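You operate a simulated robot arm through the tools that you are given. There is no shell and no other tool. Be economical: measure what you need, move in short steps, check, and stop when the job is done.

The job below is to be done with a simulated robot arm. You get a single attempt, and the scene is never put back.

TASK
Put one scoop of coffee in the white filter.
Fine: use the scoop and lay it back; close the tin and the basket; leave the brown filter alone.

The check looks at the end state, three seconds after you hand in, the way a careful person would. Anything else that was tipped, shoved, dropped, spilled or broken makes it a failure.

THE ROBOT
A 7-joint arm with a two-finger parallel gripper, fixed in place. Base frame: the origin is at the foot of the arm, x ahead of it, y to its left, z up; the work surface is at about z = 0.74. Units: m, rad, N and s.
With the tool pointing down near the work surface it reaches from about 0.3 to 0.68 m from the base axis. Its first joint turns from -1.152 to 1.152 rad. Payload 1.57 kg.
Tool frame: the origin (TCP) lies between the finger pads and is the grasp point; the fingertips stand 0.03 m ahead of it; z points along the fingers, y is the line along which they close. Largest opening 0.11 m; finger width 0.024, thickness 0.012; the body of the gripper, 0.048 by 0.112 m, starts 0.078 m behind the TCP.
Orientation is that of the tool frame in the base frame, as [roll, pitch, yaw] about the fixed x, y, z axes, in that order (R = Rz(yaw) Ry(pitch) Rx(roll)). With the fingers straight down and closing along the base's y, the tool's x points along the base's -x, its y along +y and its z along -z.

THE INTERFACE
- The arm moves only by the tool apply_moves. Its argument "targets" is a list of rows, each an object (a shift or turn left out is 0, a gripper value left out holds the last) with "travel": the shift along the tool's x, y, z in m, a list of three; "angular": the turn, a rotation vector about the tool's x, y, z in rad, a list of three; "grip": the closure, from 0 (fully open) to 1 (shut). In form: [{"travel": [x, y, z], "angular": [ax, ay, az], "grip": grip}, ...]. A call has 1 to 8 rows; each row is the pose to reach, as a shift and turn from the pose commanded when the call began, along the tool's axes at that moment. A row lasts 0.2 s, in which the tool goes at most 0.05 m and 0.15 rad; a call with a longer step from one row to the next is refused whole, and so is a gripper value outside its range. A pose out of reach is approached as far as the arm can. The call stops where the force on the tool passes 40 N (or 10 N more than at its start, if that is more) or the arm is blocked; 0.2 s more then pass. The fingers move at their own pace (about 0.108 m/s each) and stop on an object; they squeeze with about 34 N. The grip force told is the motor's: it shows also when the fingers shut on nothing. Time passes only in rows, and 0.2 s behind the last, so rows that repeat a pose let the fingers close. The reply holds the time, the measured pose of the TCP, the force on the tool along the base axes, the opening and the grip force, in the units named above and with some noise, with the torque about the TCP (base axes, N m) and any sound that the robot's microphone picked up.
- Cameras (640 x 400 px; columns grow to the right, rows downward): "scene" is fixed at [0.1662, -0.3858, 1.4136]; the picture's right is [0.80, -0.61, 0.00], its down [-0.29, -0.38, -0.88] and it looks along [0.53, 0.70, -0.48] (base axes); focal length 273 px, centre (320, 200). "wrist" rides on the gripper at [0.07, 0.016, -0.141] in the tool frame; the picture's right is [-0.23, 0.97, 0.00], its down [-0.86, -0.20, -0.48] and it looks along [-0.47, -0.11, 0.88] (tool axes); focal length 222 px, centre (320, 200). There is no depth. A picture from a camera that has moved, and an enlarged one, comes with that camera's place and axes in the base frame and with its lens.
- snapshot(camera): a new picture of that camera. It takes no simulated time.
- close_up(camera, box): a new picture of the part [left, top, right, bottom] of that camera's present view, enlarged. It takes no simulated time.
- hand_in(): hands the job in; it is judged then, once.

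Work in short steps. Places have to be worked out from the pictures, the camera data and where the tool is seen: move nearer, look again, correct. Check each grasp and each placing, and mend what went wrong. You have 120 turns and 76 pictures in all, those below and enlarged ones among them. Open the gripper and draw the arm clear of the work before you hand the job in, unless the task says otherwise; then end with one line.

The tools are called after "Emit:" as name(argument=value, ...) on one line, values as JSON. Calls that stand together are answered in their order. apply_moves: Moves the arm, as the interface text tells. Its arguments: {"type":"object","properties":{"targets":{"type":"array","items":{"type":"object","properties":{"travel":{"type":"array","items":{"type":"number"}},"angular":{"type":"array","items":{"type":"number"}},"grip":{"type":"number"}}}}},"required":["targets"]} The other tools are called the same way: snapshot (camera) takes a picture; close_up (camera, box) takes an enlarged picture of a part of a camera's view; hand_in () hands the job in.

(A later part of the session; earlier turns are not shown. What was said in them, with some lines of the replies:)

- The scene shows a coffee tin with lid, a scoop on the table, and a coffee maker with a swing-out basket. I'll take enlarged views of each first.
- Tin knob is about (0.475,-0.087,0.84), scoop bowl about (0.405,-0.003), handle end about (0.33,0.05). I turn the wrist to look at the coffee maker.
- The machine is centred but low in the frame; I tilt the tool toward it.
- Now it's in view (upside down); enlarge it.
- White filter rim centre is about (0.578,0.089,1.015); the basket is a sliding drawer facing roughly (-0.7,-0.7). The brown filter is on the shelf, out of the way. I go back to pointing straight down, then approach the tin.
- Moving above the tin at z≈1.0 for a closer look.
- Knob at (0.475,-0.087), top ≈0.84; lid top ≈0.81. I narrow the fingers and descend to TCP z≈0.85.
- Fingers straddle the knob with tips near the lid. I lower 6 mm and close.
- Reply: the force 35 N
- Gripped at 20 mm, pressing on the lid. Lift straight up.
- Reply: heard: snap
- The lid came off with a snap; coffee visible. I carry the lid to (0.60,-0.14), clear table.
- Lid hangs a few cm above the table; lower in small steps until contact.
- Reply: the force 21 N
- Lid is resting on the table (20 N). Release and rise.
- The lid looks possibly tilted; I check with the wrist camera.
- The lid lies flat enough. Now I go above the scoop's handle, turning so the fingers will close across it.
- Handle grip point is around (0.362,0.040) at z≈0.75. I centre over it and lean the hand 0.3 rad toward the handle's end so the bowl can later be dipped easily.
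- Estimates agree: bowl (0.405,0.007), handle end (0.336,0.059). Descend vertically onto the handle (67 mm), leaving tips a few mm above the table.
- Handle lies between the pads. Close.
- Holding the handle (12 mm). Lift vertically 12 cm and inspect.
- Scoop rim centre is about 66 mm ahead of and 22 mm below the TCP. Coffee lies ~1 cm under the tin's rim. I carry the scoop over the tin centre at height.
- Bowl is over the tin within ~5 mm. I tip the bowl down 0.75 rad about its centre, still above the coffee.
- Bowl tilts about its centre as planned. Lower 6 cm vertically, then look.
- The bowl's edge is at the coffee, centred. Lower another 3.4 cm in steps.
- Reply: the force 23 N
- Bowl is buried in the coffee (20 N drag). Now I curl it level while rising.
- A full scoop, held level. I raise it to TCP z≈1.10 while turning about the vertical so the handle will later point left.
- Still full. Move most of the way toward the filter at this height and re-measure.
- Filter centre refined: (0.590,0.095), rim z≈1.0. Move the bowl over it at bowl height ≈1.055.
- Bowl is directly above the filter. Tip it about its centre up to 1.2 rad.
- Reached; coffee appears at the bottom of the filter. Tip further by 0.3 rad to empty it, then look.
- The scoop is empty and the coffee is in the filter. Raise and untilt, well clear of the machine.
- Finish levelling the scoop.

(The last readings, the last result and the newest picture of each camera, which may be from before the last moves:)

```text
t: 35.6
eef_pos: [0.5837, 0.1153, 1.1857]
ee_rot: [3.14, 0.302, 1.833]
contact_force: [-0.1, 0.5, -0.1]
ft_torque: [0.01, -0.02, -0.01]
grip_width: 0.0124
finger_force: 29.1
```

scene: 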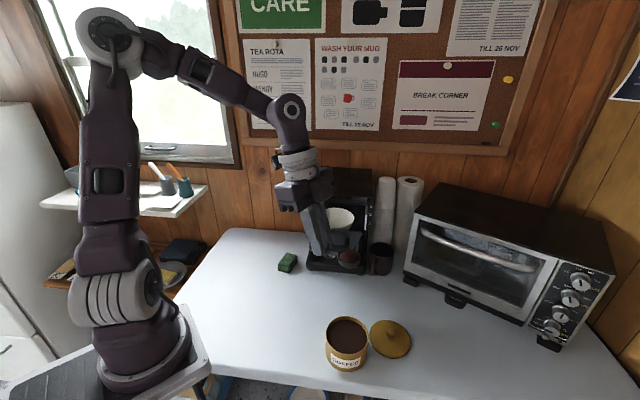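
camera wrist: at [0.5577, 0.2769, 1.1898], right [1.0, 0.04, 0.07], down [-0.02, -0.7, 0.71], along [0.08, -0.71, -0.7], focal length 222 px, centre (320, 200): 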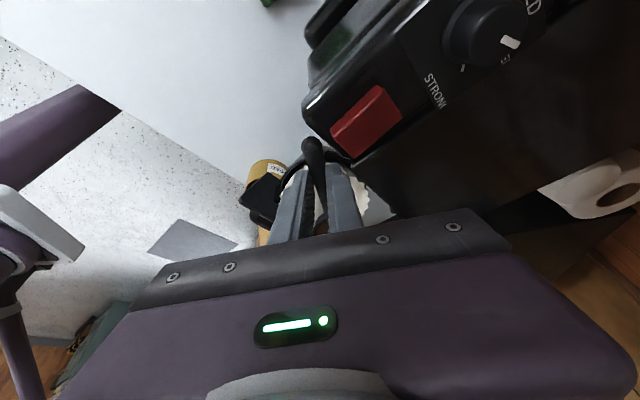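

Move back horizontally above the scoop's original place while turning back.

Emit:
apply_moves(targets=[{"travel": [-0.0013, -0.0405, 0.0004], "angular": [-0.034, 0, -0.1098]}, {"travel": [-0.0026, -0.081, 0.0008], "angular": [-0.068, 0, -0.2197]}, {"travel": [-0.0039, -0.1215, 0.0012], "angular": [-0.102, 0, -0.3295]}, {"travel": [-0.0051, -0.162, 0.0016], "angular": [-0.136, 0, -0.4393]}, {"travel": [-0.0064, -0.2026, 0.002], "angular": [-0.17, 0, -0.5492]}, {"travel": [-0.0077, -0.2431, 0.0024], "angular": [-0.204, 0, -0.659]}])

```text
t: 37.0
eef_pos: [0.3515, 0.0437, 1.1836]
ee_rot: [3.14, 0.302, 2.525]
contact_force: [-0.7, -1.1, 0.1]
ft_torque: [0.02, -0.03, -0.01]
grip_width: 0.0123
finger_force: 29.8
```

Descend to 2 cm above the lay-down height.

Emit:
apply_moves(targets=[{"travel": [0.0142, 0, 0.0458]}, {"travel": [0.0284, 0, 0.0916]}, {"travel": [0.0426, 0, 0.1374]}, {"travel": [0.0568, 0, 0.1832]}, {"travel": [0.071, 0, 0.229]}, {"travel": [0.0851, 0, 0.2747]}, {"travel": [0.0993, 0, 0.3205]}, {"travel": [0.1135, 0, 0.3663]}])

Emit:
close_up(camera="scene", box=[250, 290, 350, 380])

```text
t: 38.8
eef_pos: [0.3493, 0.0428, 0.8011]
ee_rot: [3.141, 0.3, 2.522]
contact_force: [0.8, -1.0, 0.2]
ft_torque: [-0.04, 0.0, 0.01]
grip_width: 0.0124
finger_force: 29.7
out of reach, approached as far as the arm can: row 3, 4
```

```text
4.44 times, centred on (300, 335) of scene
camera zoom: at [0.1662, -0.3858, 1.4136], right [0.8, -0.61, 0.0], down [-0.29, -0.38, -0.88], along [0.53, 0.7, -0.48], focal length 1214 px, centre (409, -400)
```

zoom: 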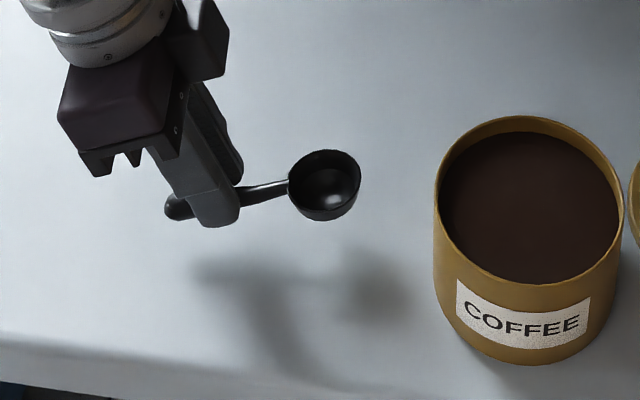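

The scoop has slipped slightly (bowl ~0.1 rad up). I correct the tilt and lower until it touches.

Emit:
apply_moves(targets=[{"angular": [0, 0.1, 0]}, {"travel": [0.0027, 0, 0.0086], "angular": [0, 0.1, 0]}, {"travel": [0.0053, 0, 0.0172], "angular": [0, 0.1, 0]}, {"travel": [0.0065, 0, 0.021], "angular": [0, 0.1, 0]}])

Emit:
close_up(camera="scene", box=[250, 290, 350, 380])

```text
t: 39.8
eef_pos: [0.3508, 0.0444, 0.7793]
ee_rot: [-3.14, 0.197, 2.523]
contact_force: [-2.8, 1.8, 24.4]
ft_torque: [-0.19, -0.26, -0.01]
grip_width: 0.0128
finger_force: 29.5
```

```text
4.44 times, centred on (300, 335) of scene
camera zoom: at [0.1659, -0.3858, 1.4136], right [0.8, -0.61, 0.0], down [-0.29, -0.38, -0.88], along [0.53, 0.7, -0.48], focal length 1214 px, centre (409, -400)
```

zoom: 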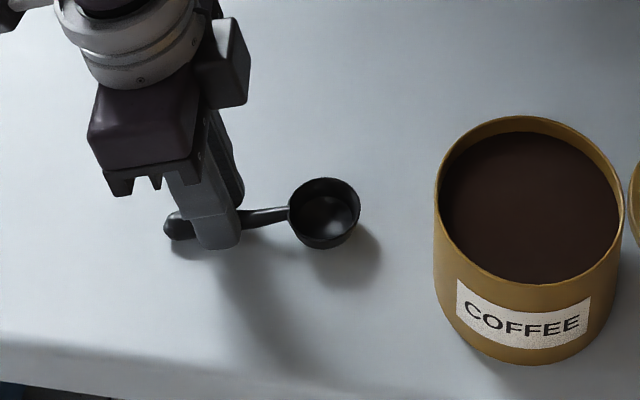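

It's on the table, practically at its original spot. Release and withdraw straight up.

Emit:
apply_moves(targets=[{"travel": [-0.0004, 0, -0.002]}, {"travel": [-0.0004, 0, -0.002], "grip": 0.6}, {"travel": [-0.0004, 0, -0.002]}, {"travel": [-0.008, 0, -0.0392]}, {"travel": [-0.0159, 0, -0.0785]}, {"travel": [-0.0239, 0, -0.1177]}, {"travel": [-0.0318, 0, -0.157]}])

Emit:
close_up(camera="scene", box=[250, 280, 430, 390])

```text
t: 41.4
eef_pos: [0.3478, 0.0426, 0.94]
ee_rot: [3.141, 0.2, 2.524]
contact_force: [-0.1, 0.0, -0.1]
ft_torque: [-0.01, 0.02, 0.01]
grip_width: 0.0439
finger_force: 0.1
```

```text
3.56 times, centred on (340, 335) of scene
camera zoom: at [0.1662, -0.3858, 1.4136], right [0.8, -0.61, 0.0], down [-0.29, -0.38, -0.88], along [0.53, 0.7, -0.48], focal length 971 px, centre (249, -280)
```

zoom: 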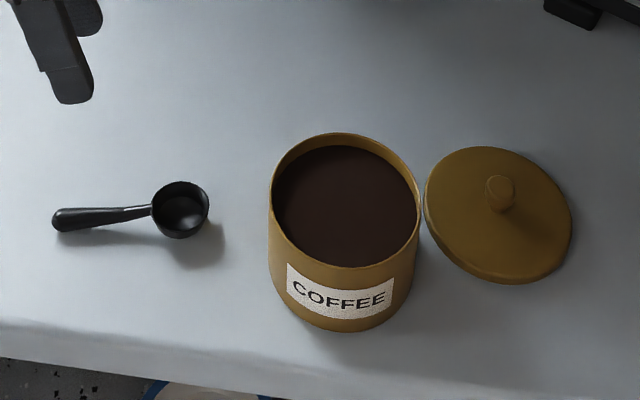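

Scoop is laid back. Straighten the tool and move above the lid.

Emit:
apply_moves(targets=[{"travel": [-0.043, -0.0003, 0.0087], "angular": [0, 0.1, 0]}, {"travel": [-0.086, -0.0007, 0.0175], "angular": [0, 0.2, 0]}, {"travel": [-0.129, -0.001, 0.0262], "angular": [0, 0.2, 0]}, {"travel": [-0.172, -0.0013, 0.0349], "angular": [0, 0.2, 0]}, {"travel": [-0.215, -0.0016, 0.0436], "angular": [0, 0.2, 0]}, {"travel": [-0.258, -0.002, 0.0524], "angular": [0, 0.2, 0]}, {"travel": [-0.3012, -0.0023, 0.0611], "angular": [0, 0.2, 0]}])

Emit:
snapshot(camera="wrist")

```text
t: 43.0
eef_pos: [0.5983, -0.1368, 0.9386]
ee_rot: [-3.141, 0.0, 2.521]
contact_force: [0.0, -0.1, -0.3]
ft_torque: [0.05, 0.02, -0.02]
grip_width: 0.044
finger_force: 0.1
```

```text
31 pictures are left
camera wrist: at [0.5523, -0.0832, 1.0787], right [0.75, 0.66, 0.0], down [0.58, -0.66, 0.48], along [0.32, -0.36, -0.88], focal length 222 px, centre (320, 200)
```

wrist: 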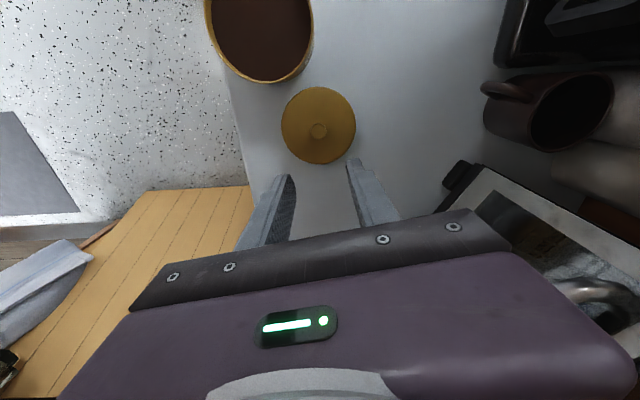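

Knob is at about (0.591,-0.131). Shift 1 cm and descend to z≈0.79.

Emit:
apply_moves(targets=[{"travel": [0.0096, 0.001, 0.03]}, {"travel": [0.0096, 0.001, 0.07]}, {"travel": [0.0096, 0.001, 0.11]}, {"travel": [0.0096, 0.001, 0.135]}, {"travel": [0.0096, 0.001, 0.147]}, {"travel": [0.0096, 0.001, 0.147]}])

Emit:
close_up(camera="scene", box=[340, 280, 460, 380])

Emit:
snapshot(camera="wrist")

```text
t: 44.4
eef_pos: [0.5919, -0.1291, 0.7929]
ee_rot: [-3.141, 0.0, 2.524]
contact_force: [0.1, -0.4, 0.2]
ft_torque: [0.02, -0.01, -0.01]
grip_width: 0.044
finger_force: 0.0
```

```text
4.00 times, centred on (400, 330) of scene
camera zoom: at [0.1662, -0.3858, 1.4136], right [0.8, -0.61, 0.0], down [-0.29, -0.38, -0.88], along [0.53, 0.7, -0.48], focal length 1092 px, centre (0, -320)
```

zoom: 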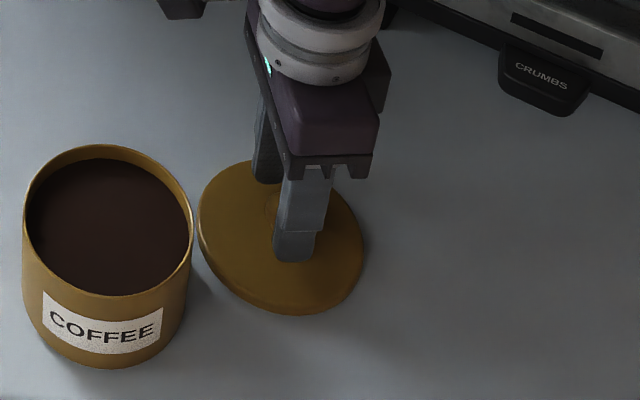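

```text
29 pictures are left
camera wrist: at [0.5451, -0.0758, 0.9324], right [0.75, 0.66, 0.0], down [0.58, -0.66, 0.48], along [0.32, -0.36, -0.88], focal length 222 px, centre (320, 200)
```

wrist: 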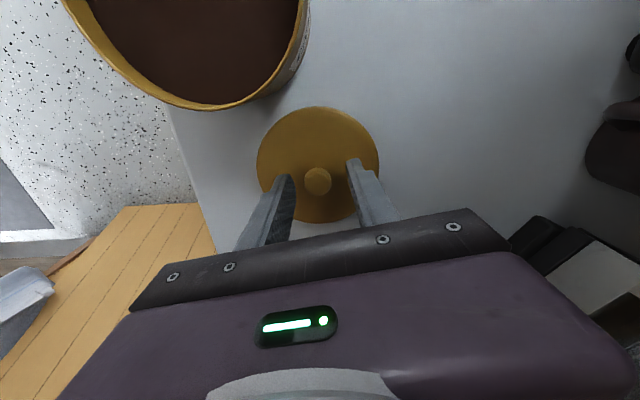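

Knob centred between the fingers. Lower 5 mm, grip, and lift.

Emit:
apply_moves(targets=[{"travel": [0, 0, 0.005]}, {"travel": [0, 0, 0.006], "grip": 1}, {"travel": [0, 0, 0.006]}, {"travel": [0, 0, 0.006]}])

Emit:
close_up(camera="scene", box=[340, 280, 460, 380])

```text
t: 45.4
eef_pos: [0.5907, -0.1291, 0.7873]
ee_rot: [3.141, 0.002, 2.524]
contact_force: [-2.4, -0.2, 14.8]
ft_torque: [0.04, 0.08, -0.08]
grip_width: 0.0202
finger_force: 34.0
```

```text
4.00 times, centred on (400, 330) of scene
camera zoom: at [0.1659, -0.3858, 1.4136], right [0.8, -0.61, 0.0], down [-0.29, -0.38, -0.88], along [0.53, 0.7, -0.48], focal length 1092 px, centre (0, -320)
```

zoom: 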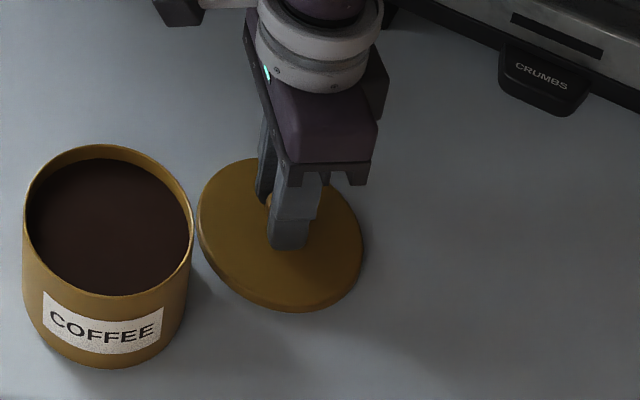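

Gripped at 20 mm. Lift and carry to above the tin.

Emit:
apply_moves(targets=[{"travel": [0, 0, -0.02]}, {"travel": [0, 0, -0.06]}, {"travel": [0, 0, -0.1]}, {"travel": [0.03, -0.0078, -0.13]}, {"travel": [0.06, -0.0156, -0.13]}, {"travel": [0.09, -0.0234, -0.13]}, {"travel": [0.1184, -0.0311, -0.13]}, {"travel": [0.1184, -0.0311, -0.13]}])

Emit:
close_up(camera="scene", box=[280, 250, 420, 390])

Emit:
snapshot(camera="wrist")

```text
t: 47.2
eef_pos: [0.4767, -0.0842, 0.9169]
ee_rot: [3.14, 0.001, 2.523]
contact_force: [0.6, -0.3, -0.2]
ft_torque: [-0.02, 0.01, -0.01]
grip_width: 0.0204
finger_force: 32.8
```

```text
2.86 times, centred on (350, 320) of scene
camera zoom: at [0.1662, -0.3858, 1.4136], right [0.8, -0.61, 0.0], down [-0.29, -0.38, -0.88], along [0.53, 0.7, -0.48], focal length 780 px, centre (234, -143)
```

zoom: 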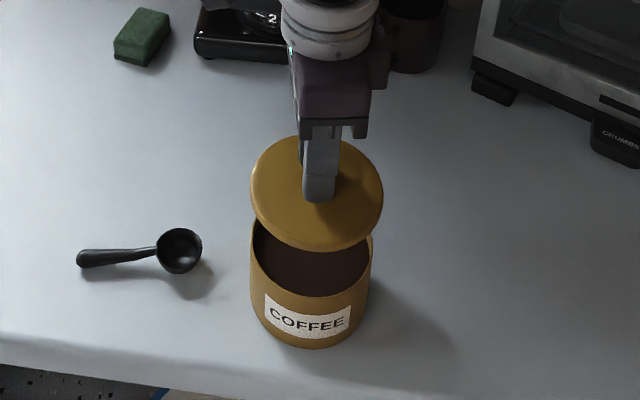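

```text
26 pictures are left
camera wrist: at [0.4289, -0.0325, 1.0559], right [0.75, 0.66, 0.0], down [0.58, -0.66, 0.48], along [0.32, -0.36, -0.88], focal length 222 px, centre (320, 200)
```

wrist: 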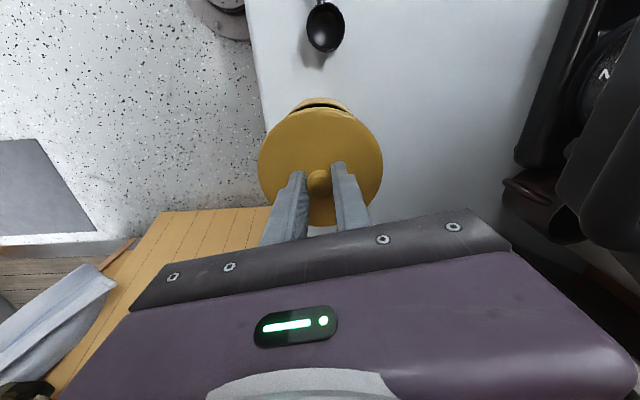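

Lid is aligned over the tin within ~2 mm. Lower to just above seating and check.

Emit:
apply_moves(targets=[{"travel": [0, 0, 0.02]}, {"travel": [0, 0, 0.034]}, {"travel": [0, 0, 0.042]}, {"travel": [0, 0, 0.047]}])

Emit:
close_up(camera="scene", box=[300, 280, 400, 380])

Emit:
close_up(camera="wrist", box=[220, 70, 420, 230])

```text
t: 48.2
eef_pos: [0.4779, -0.0841, 0.8691]
ee_rot: [-3.141, 0.001, 2.523]
contact_force: [0.5, -0.8, -0.2]
ft_torque: [0.03, -0.01, 0.03]
grip_width: 0.0203
finger_force: 34.1
```

```text
4.00 times, centred on (350, 330) of scene
camera zoom: at [0.1662, -0.3858, 1.4136], right [0.8, -0.61, 0.0], down [-0.29, -0.38, -0.88], along [0.53, 0.7, -0.48], focal length 1092 px, centre (200, -320)
```

zoom: 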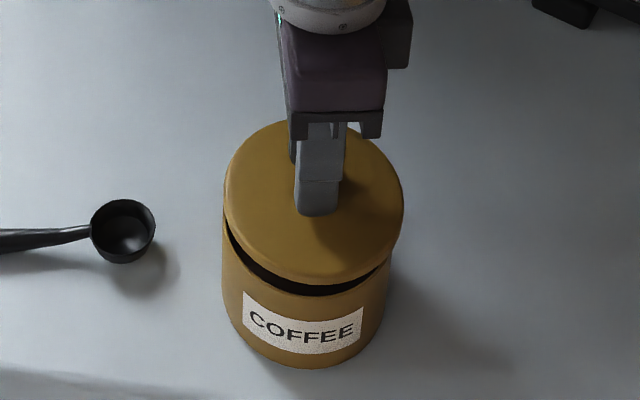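

```text
2.50 times, centred on (320, 150) of wrist
camera zoom: at [0.4311, -0.0324, 1.0086], right [0.75, 0.66, 0.0], down [0.58, -0.66, 0.48], along [0.32, -0.36, -0.88], focal length 555 px, centre (320, 325)
```

zoom: 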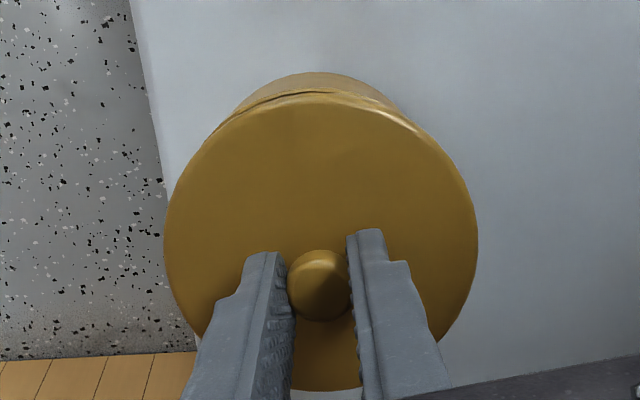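

Small even gap, lid lined up. Shift 1 mm and press down in small steps until it snaps.

Emit:
apply_moves(targets=[{"travel": [0.001, 0, 0.005]}, {"travel": [0.001, 0, 0.009]}, {"travel": [0.001, 0, 0.012]}, {"travel": [0.001, 0, 0.014]}])

Emit:
close_up(camera="scene", box=[300, 280, 400, 380])

```text
t: 49.2
eef_pos: [0.4776, -0.0866, 0.8562]
ee_rot: [3.141, 0.0, 2.522]
contact_force: [-0.1, -0.1, -1.2]
ft_torque: [0.02, -0.04, 0.01]
grip_width: 0.0201
finger_force: 33.7
```

```text
4.00 times, centred on (350, 330) of scene
camera zoom: at [0.1662, -0.3858, 1.4136], right [0.8, -0.61, 0.0], down [-0.29, -0.38, -0.88], along [0.53, 0.7, -0.48], focal length 1092 px, centre (200, -320)
```

zoom: 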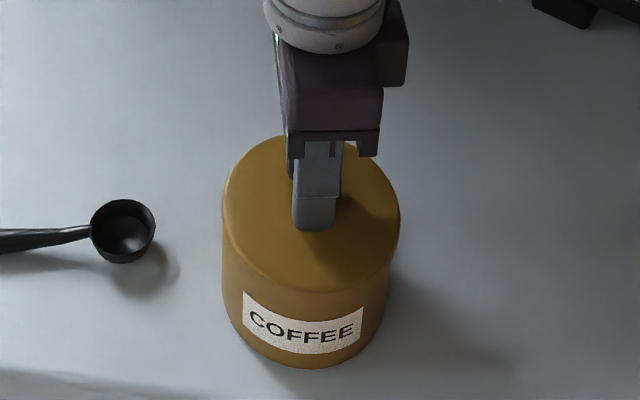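

Seated visually, no force yet. Continue pressing gently.

Emit:
apply_moves(targets=[{"travel": [0, 0, 0.003]}, {"travel": [0, 0, 0.005]}, {"travel": [0, 0, 0.007]}])

```text
t: 49.6
eef_pos: [0.4761, -0.085, 0.8547]
ee_rot: [3.141, -0.001, 2.524]
contact_force: [-4.5, 1.8, 11.6]
ft_torque: [-0.13, -0.15, -0.11]
grip_width: 0.0202
finger_force: 33.8
heard: snap
stopped in row 2: the force on the tool passed its limit at 42 N (the readings are from after the stop); the commanded pose is now the measured one
```

Snapped shut. Release and rise, then check.

Emit:
apply_moves(targets=[{"grip": 0.6}, {"grip": 0.6}, {"travel": [0, 0, -0.03]}, {"travel": [0, 0, -0.07]}, {"travel": [0, 0, -0.12]}, {"travel": [0, 0, -0.17]}])

Emit:
close_up(camera="scene", box=[250, 280, 400, 390])

Emit:
close_up(camera="scene", box=[280, 160, 440, 280])

```text
t: 51.0
eef_pos: [0.4774, -0.0837, 1.0253]
ee_rot: [-3.141, 0.0, 2.522]
contact_force: [-0.3, 1.0, 0.4]
ft_torque: [0.03, 0.01, -0.03]
grip_width: 0.0441
finger_force: 0.0
```

```text
3.64 times, centred on (325, 335) of scene
camera zoom: at [0.1662, -0.3858, 1.4136], right [0.8, -0.61, 0.0], down [-0.29, -0.38, -0.88], along [0.53, 0.7, -0.48], focal length 993 px, centre (302, -291)
```

zoom: 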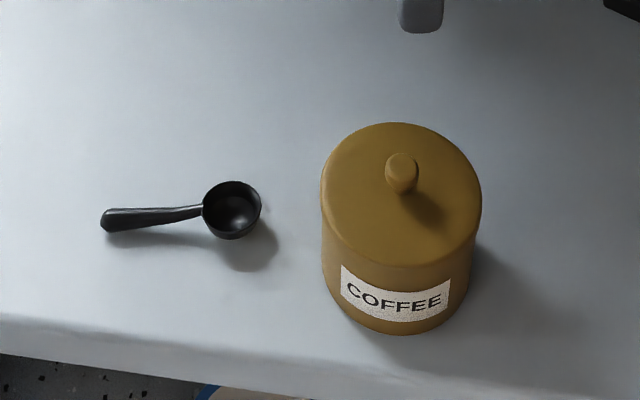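

```text
3.33 times, centred on (360, 220) of scene
camera zoom: at [0.1662, -0.3858, 1.4136], right [0.8, -0.61, 0.0], down [-0.29, -0.38, -0.88], along [0.53, 0.7, -0.48], focal length 910 px, centre (187, 133)
```

zoom: 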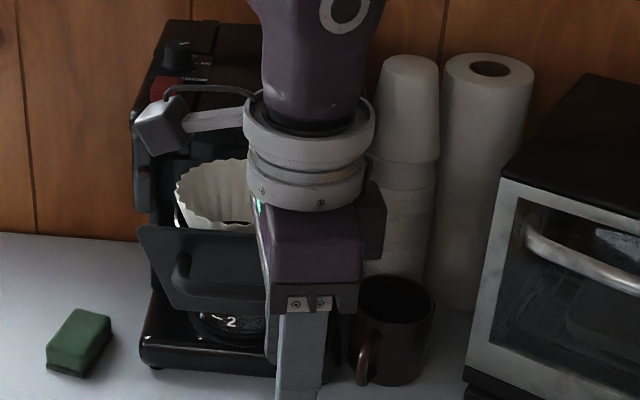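

Tin closed and in place. Next the basket: I shut the fingers, turn the tool to face the machine and stage in front of the drawer's handle.

Emit:
apply_moves(targets=[{"travel": [0.011, 0.016, 0], "angular": [0, 0, -0.14], "grip": 1}, {"travel": [0.021, 0.032, 0], "angular": [0, 0, -0.28]}, {"travel": [0.032, 0.048, 0], "angular": [0, 0, -0.42]}, {"travel": [0.0425, 0.0639, 0], "angular": [0, 0, -0.56]}, {"travel": [0.0425, 0.0639, 0], "angular": [0, 0, -0.7]}, {"travel": [0.0425, 0.0639, 0], "angular": [0, 0, -0.84]}, {"travel": [0.0425, 0.0639, 0], "angular": [0, 0, -0.98]}, {"travel": [0.0425, 0.0639, 0], "angular": [0, 0, -1.12]}])

Emit:
apply_moves(targets=[{"angular": [0, 0, -0.14]}, {"angular": [0, 0, -0.28]}])

Emit:
apply_moves(targets=[{"angular": [0, -0.1, 0]}, {"angular": [0, -0.2, 0]}])

Emit:
close_up(camera="scene", box=[280, 160, 440, 280])

Emit:
snapshot(camera="wrist")

```text
t: 52.8
eef_pos: [0.4798, -0.0091, 1.0236]
ee_rot: [3.14, -0.001, -2.639]
contact_force: [0.3, -0.1, -0.1]
ft_torque: [0.0, -0.02, 0.04]
grip_width: 0.0
finger_force: 21.2
```

```text
t: 53.4
eef_pos: [0.4795, -0.0086, 1.0247]
ee_rot: [3.139, 0.0, -2.358]
contact_force: [0.5, 0.0, 0.1]
ft_torque: [-0.02, -0.04, -0.02]
grip_width: 0.0
finger_force: 21.7
```

```text
t: 54.0
eef_pos: [0.4789, -0.0087, 1.0248]
ee_rot: [3.141, 0.201, -2.362]
contact_force: [-0.6, 0.2, 0.2]
ft_torque: [-0.07, 0.02, -0.03]
grip_width: 0.0
finger_force: 21.8
```

```text
3.33 times, centred on (360, 220) of scene
camera zoom: at [0.1662, -0.3858, 1.4136], right [0.8, -0.61, 0.0], down [-0.29, -0.38, -0.88], along [0.53, 0.7, -0.48], focal length 910 px, centre (187, 133)
```

zoom: 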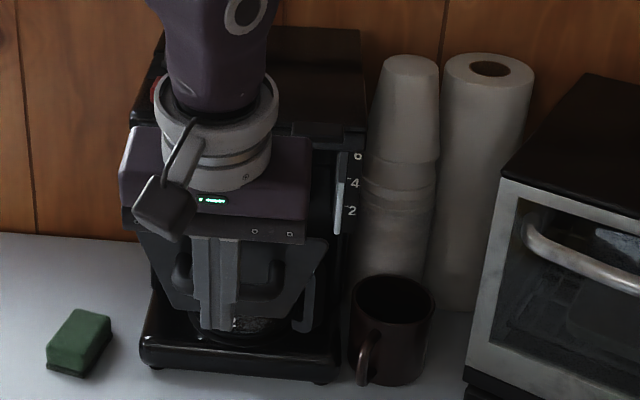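

```text
19 pictures are left
camera wrist: at [0.3996, -0.066, 1.1474], right [-0.53, 0.85, 0.05], down [0.67, 0.38, 0.64], along [0.52, 0.37, -0.77], focal length 222 px, centre (320, 200)
```

wrist: 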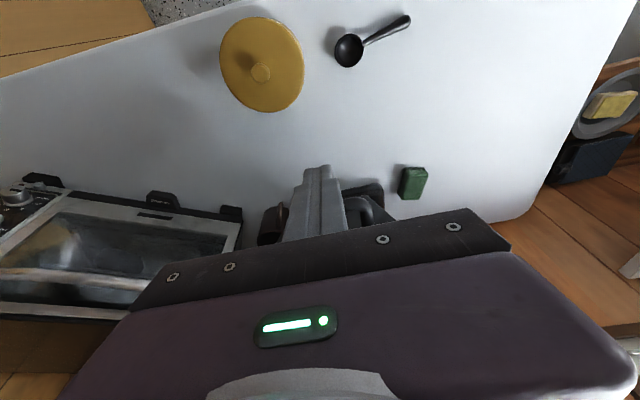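

Fingers are laterally centred on the drawer handle. Lower to tip height ≈0.925 and advance 5 cm toward the handle.

Emit:
apply_moves(targets=[{"travel": [0.007, 0, 0.0343]}, {"travel": [0.0139, 0, 0.0686]}, {"travel": [-0.0061, 0, 0.0727]}, {"travel": [-0.0208, 0, 0.0756]}, {"travel": [-0.0351, 0, 0.0785]}])

Emit:
close_up(camera="scene", box=[290, 170, 410, 280])

```text
t: 55.2
eef_pos: [0.5126, 0.0255, 0.9547]
ee_rot: [3.141, 0.199, -2.361]
contact_force: [-0.6, -0.7, -0.7]
ft_torque: [0.03, -0.03, 0.01]
grip_width: 0.0001
finger_force: 20.8
```

```text
3.64 times, centred on (350, 225) of scene
camera zoom: at [0.1662, -0.3858, 1.4136], right [0.8, -0.61, 0.0], down [-0.29, -0.38, -0.88], along [0.53, 0.7, -0.48], focal length 993 px, centre (211, 109)
```

zoom: 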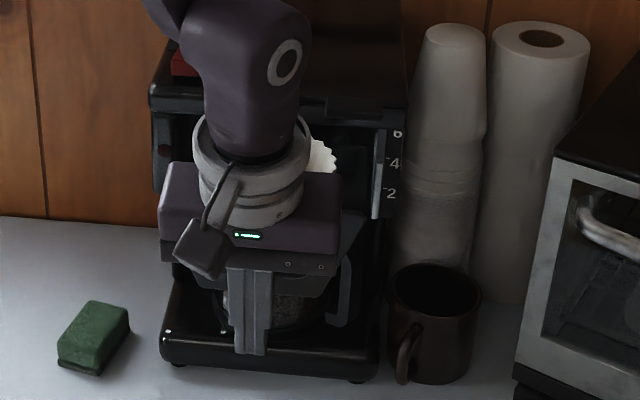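

Tips sit ~2.5 cm below the handle bar; raise 1 cm and advance until contact.

Emit:
apply_moves(targets=[{"travel": [-0.002, 0, -0.0098]}, {"travel": [-0.0118, 0, -0.0078]}, {"travel": [-0.0216, 0, -0.0058]}, {"travel": [-0.0314, 0, -0.0038]}, {"travel": [-0.0412, 0, -0.0018]}])

Emit:
close_up(camera="scene", box=[290, 170, 410, 280])

```text
t: 56.4
eef_pos: [0.5427, 0.0533, 0.9654]
ee_rot: [3.14, 0.2, -2.359]
contact_force: [-0.8, -0.3, 0.2]
ft_torque: [0.01, 0.04, 0.01]
grip_width: 0.0001
finger_force: 20.5
```

```text
3.64 times, centred on (350, 225) of scene
camera zoom: at [0.1662, -0.3858, 1.4136], right [0.8, -0.61, 0.0], down [-0.29, -0.38, -0.88], along [0.53, 0.7, -0.48], focal length 993 px, centre (211, 109)
```

zoom: 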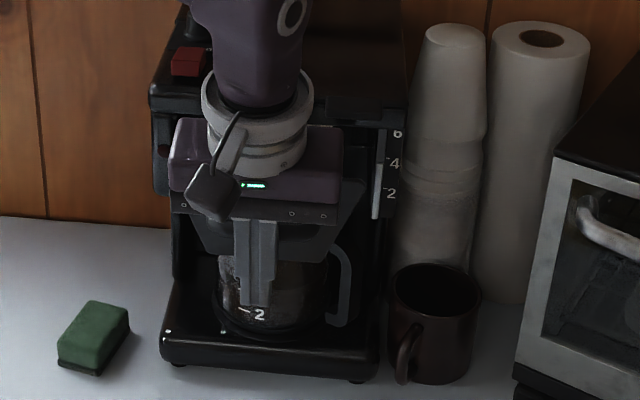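

The drawer is sliding in with little force. Continue pushing in small steps, watching force.

Emit:
apply_moves(targets=[{"travel": [-0.0098, 0, 0.002]}, {"travel": [-0.0196, 0, 0.004]}, {"travel": [-0.0294, 0, 0.006]}, {"travel": [-0.0392, 0, 0.008]}])

Emit:
close_up(camera="scene", box=[290, 170, 410, 280])

```text
t: 57.4
eef_pos: [0.572, 0.0818, 0.9647]
ee_rot: [3.14, 0.199, -2.361]
contact_force: [-0.1, -0.5, -0.1]
ft_torque: [-0.02, -0.05, 0.02]
grip_width: 0.0002
finger_force: 21.4
```

```text
3.64 times, centred on (350, 225) of scene
camera zoom: at [0.1662, -0.3858, 1.4136], right [0.8, -0.61, 0.0], down [-0.29, -0.38, -0.88], along [0.53, 0.7, -0.48], focal length 993 px, centre (211, 109)
```

zoom: 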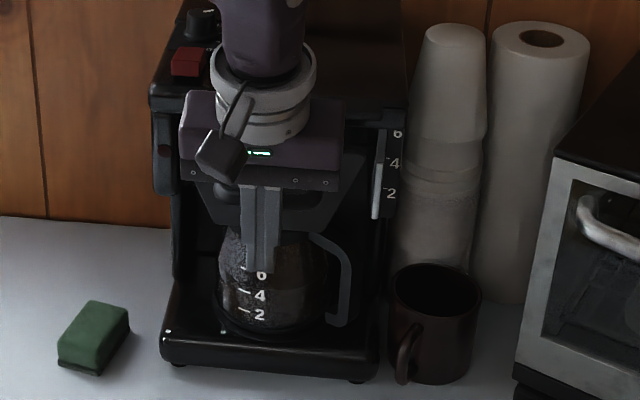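

Sliding further. Continue 4 cm more in small steps.

Emit:
apply_moves(targets=[{"travel": [-0.0098, 0, 0.002]}, {"travel": [-0.0196, 0, 0.004]}, {"travel": [-0.0294, 0, 0.006]}, {"travel": [-0.0392, 0, 0.008]}])

Emit:
close_up(camera="scene", box=[290, 170, 410, 280])

```text
t: 58.4
eef_pos: [0.5983, 0.1087, 0.9639]
ee_rot: [3.138, 0.191, -2.36]
contact_force: [-20.9, -13.0, 5.1]
ft_torque: [0.43, -0.58, 0.37]
grip_width: 0.0002
finger_force: 21.2
```

```text
3.64 times, centred on (350, 225) of scene
camera zoom: at [0.1654, -0.3863, 1.4135], right [0.8, -0.61, 0.0], down [-0.29, -0.38, -0.88], along [0.53, 0.7, -0.48], focal length 993 px, centre (211, 109)
```

zoom: 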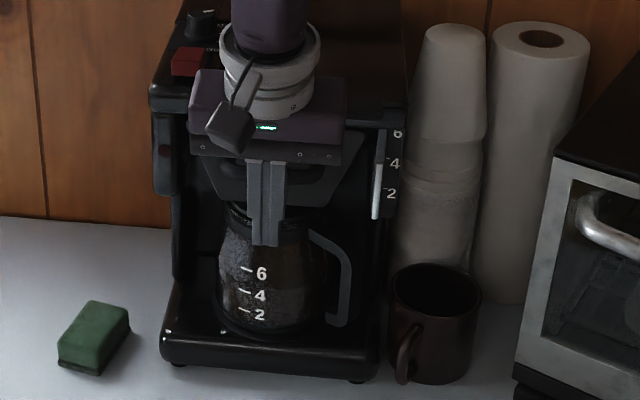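

25 N of resistance now: either the closed stop or a catch. Back off to look.

Emit:
apply_moves(targets=[{"travel": [0.02, 0, -0.004]}, {"travel": [0.06, 0, -0.013]}, {"travel": [0.1, 0, -0.022]}, {"travel": [0.14, 0, -0.03]}])

Emit:
close_up(camera="scene", box=[290, 150, 410, 280])

```text
t: 59.4
eef_pos: [0.4998, 0.0075, 0.9665]
ee_rot: [3.14, 0.197, -2.359]
contact_force: [-0.4, -0.7, 0.0]
ft_torque: [0.01, 0.0, -0.01]
grip_width: 0.0
finger_force: 21.9
```

```text
3.08 times, centred on (350, 215) of scene
camera zoom: at [0.1662, -0.3858, 1.4136], right [0.8, -0.61, 0.0], down [-0.29, -0.38, -0.88], along [0.53, 0.7, -0.48], focal length 840 px, centre (228, 154)
```

zoom: 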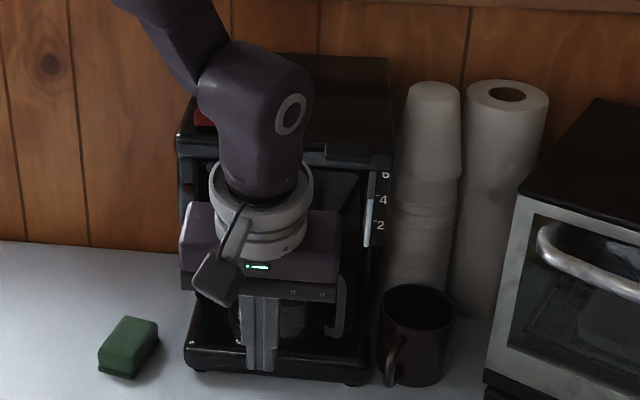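

The arm blocks the view; move left and up.

Emit:
apply_moves(targets=[{"travel": [0.03, 0, -0.03]}, {"travel": [0.03, 0.04, -0.05]}, {"travel": [0.03, 0.08, -0.07]}, {"travel": [0.03, 0.12, -0.09]}, {"travel": [0.03, 0.16, -0.11]}])

Emit:
close_up(camera="scene", box=[290, 150, 410, 280])

```text
t: 60.6
eef_pos: [0.3499, 0.0892, 1.0672]
ee_rot: [3.14, 0.199, -2.362]
contact_force: [-0.6, -1.2, 0.0]
ft_torque: [-0.03, -0.01, 0.07]
grip_width: 0.0002
finger_force: 21.1
```

```text
3.08 times, centred on (350, 215) of scene
camera zoom: at [0.1662, -0.3858, 1.4136], right [0.8, -0.61, 0.0], down [-0.29, -0.38, -0.88], along [0.53, 0.7, -0.48], focal length 840 px, centre (228, 154)
```

zoom: 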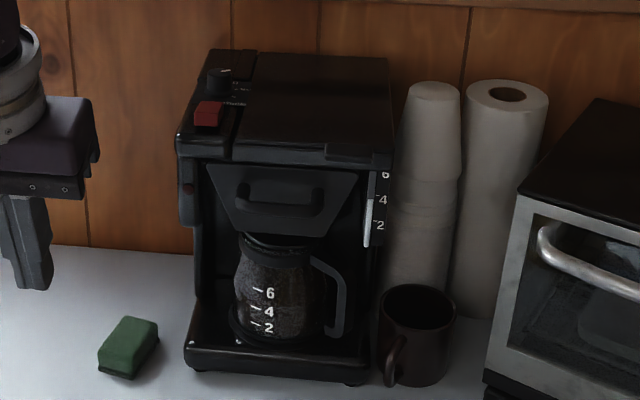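

The basket looks closed. Inspect more closely for any residual gap.

Emit:
close_up(camera="scene", box=[320, 185, 375, 235])

Emit:
snapshot(camera="wrist")

```text
8.00 times, centred on (348, 210) of scene
camera zoom: at [0.1662, -0.3858, 1.4136], right [0.8, -0.61, 0.0], down [-0.29, -0.38, -0.88], along [0.53, 0.7, -0.48], focal length 2185 px, centre (100, 120)
```

zoom: 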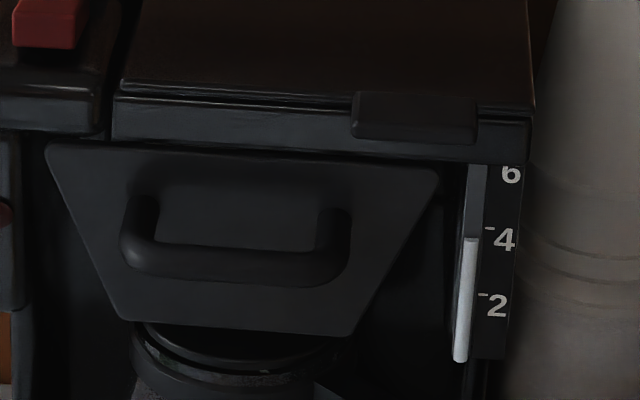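

```text
11 pictures are left
camera wrist: at [0.271, 0.0311, 1.1906], right [-0.53, 0.85, 0.05], down [0.67, 0.38, 0.64], along [0.52, 0.37, -0.77], focal length 222 px, centre (320, 200)
```

wrist: 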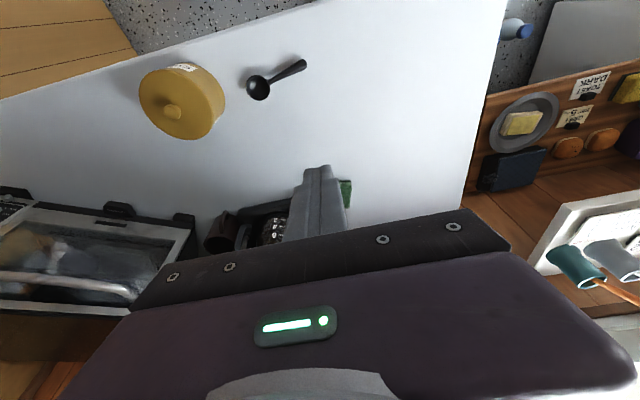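

The panel is flush with the housing and the filter now sits exactly above the carafe (p≈0.617 both); the machine hasn't shifted. Open the gripper, draw up, and take a final look.

Emit:
apply_moves(targets=[{"travel": [0, 0, -0.04], "grip": 0}, {"travel": [0, 0, -0.08]}, {"travel": [0, 0, -0.12]}, {"travel": [0, 0, -0.16]}])

Emit:
snapshot(camera="scene")

Emit:
close_up(camera="scene", box=[250, 230, 420, 380])

```text
t: 61.6
eef_pos: [0.3308, 0.0645, 1.2249]
ee_rot: [3.141, 0.198, -2.362]
contact_force: [0.6, -0.4, -0.9]
ft_torque: [0.03, 0.01, 0.0]
grip_width: 0.11
finger_force: 0.1
```

```text
10 pictures are left
```

scene: 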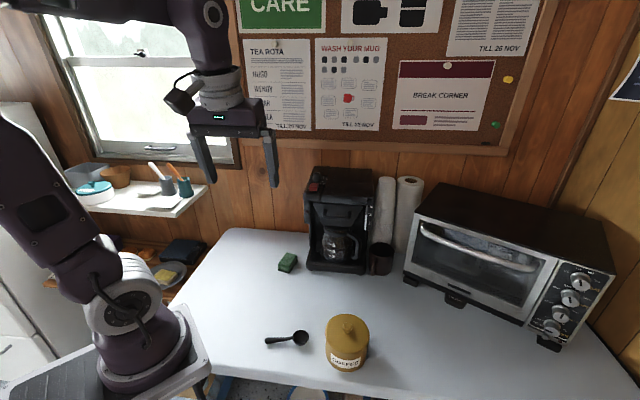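

```text
2.67 times, centred on (335, 305) of scene
camera zoom: at [0.1662, -0.3858, 1.4136], right [0.8, -0.61, 0.0], down [-0.29, -0.38, -0.88], along [0.53, 0.7, -0.48], focal length 728 px, centre (280, -80)
```

zoom: 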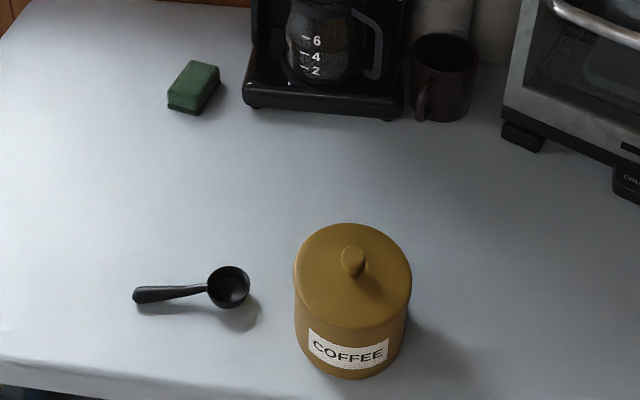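

Everything is in place: tin closed, scoop laid back, basket closed, nothing spilled. Handing in.

Emit:
hand_in()

```text
The job is handed in.
```

I put one scoop of coffee in the white filter, laid the scoop back within about 6 mm of where it was, snapped the tin shut and pushed the basket closed. I left the brown filter alone, and the last pictures show nothing spilled or knocked over.
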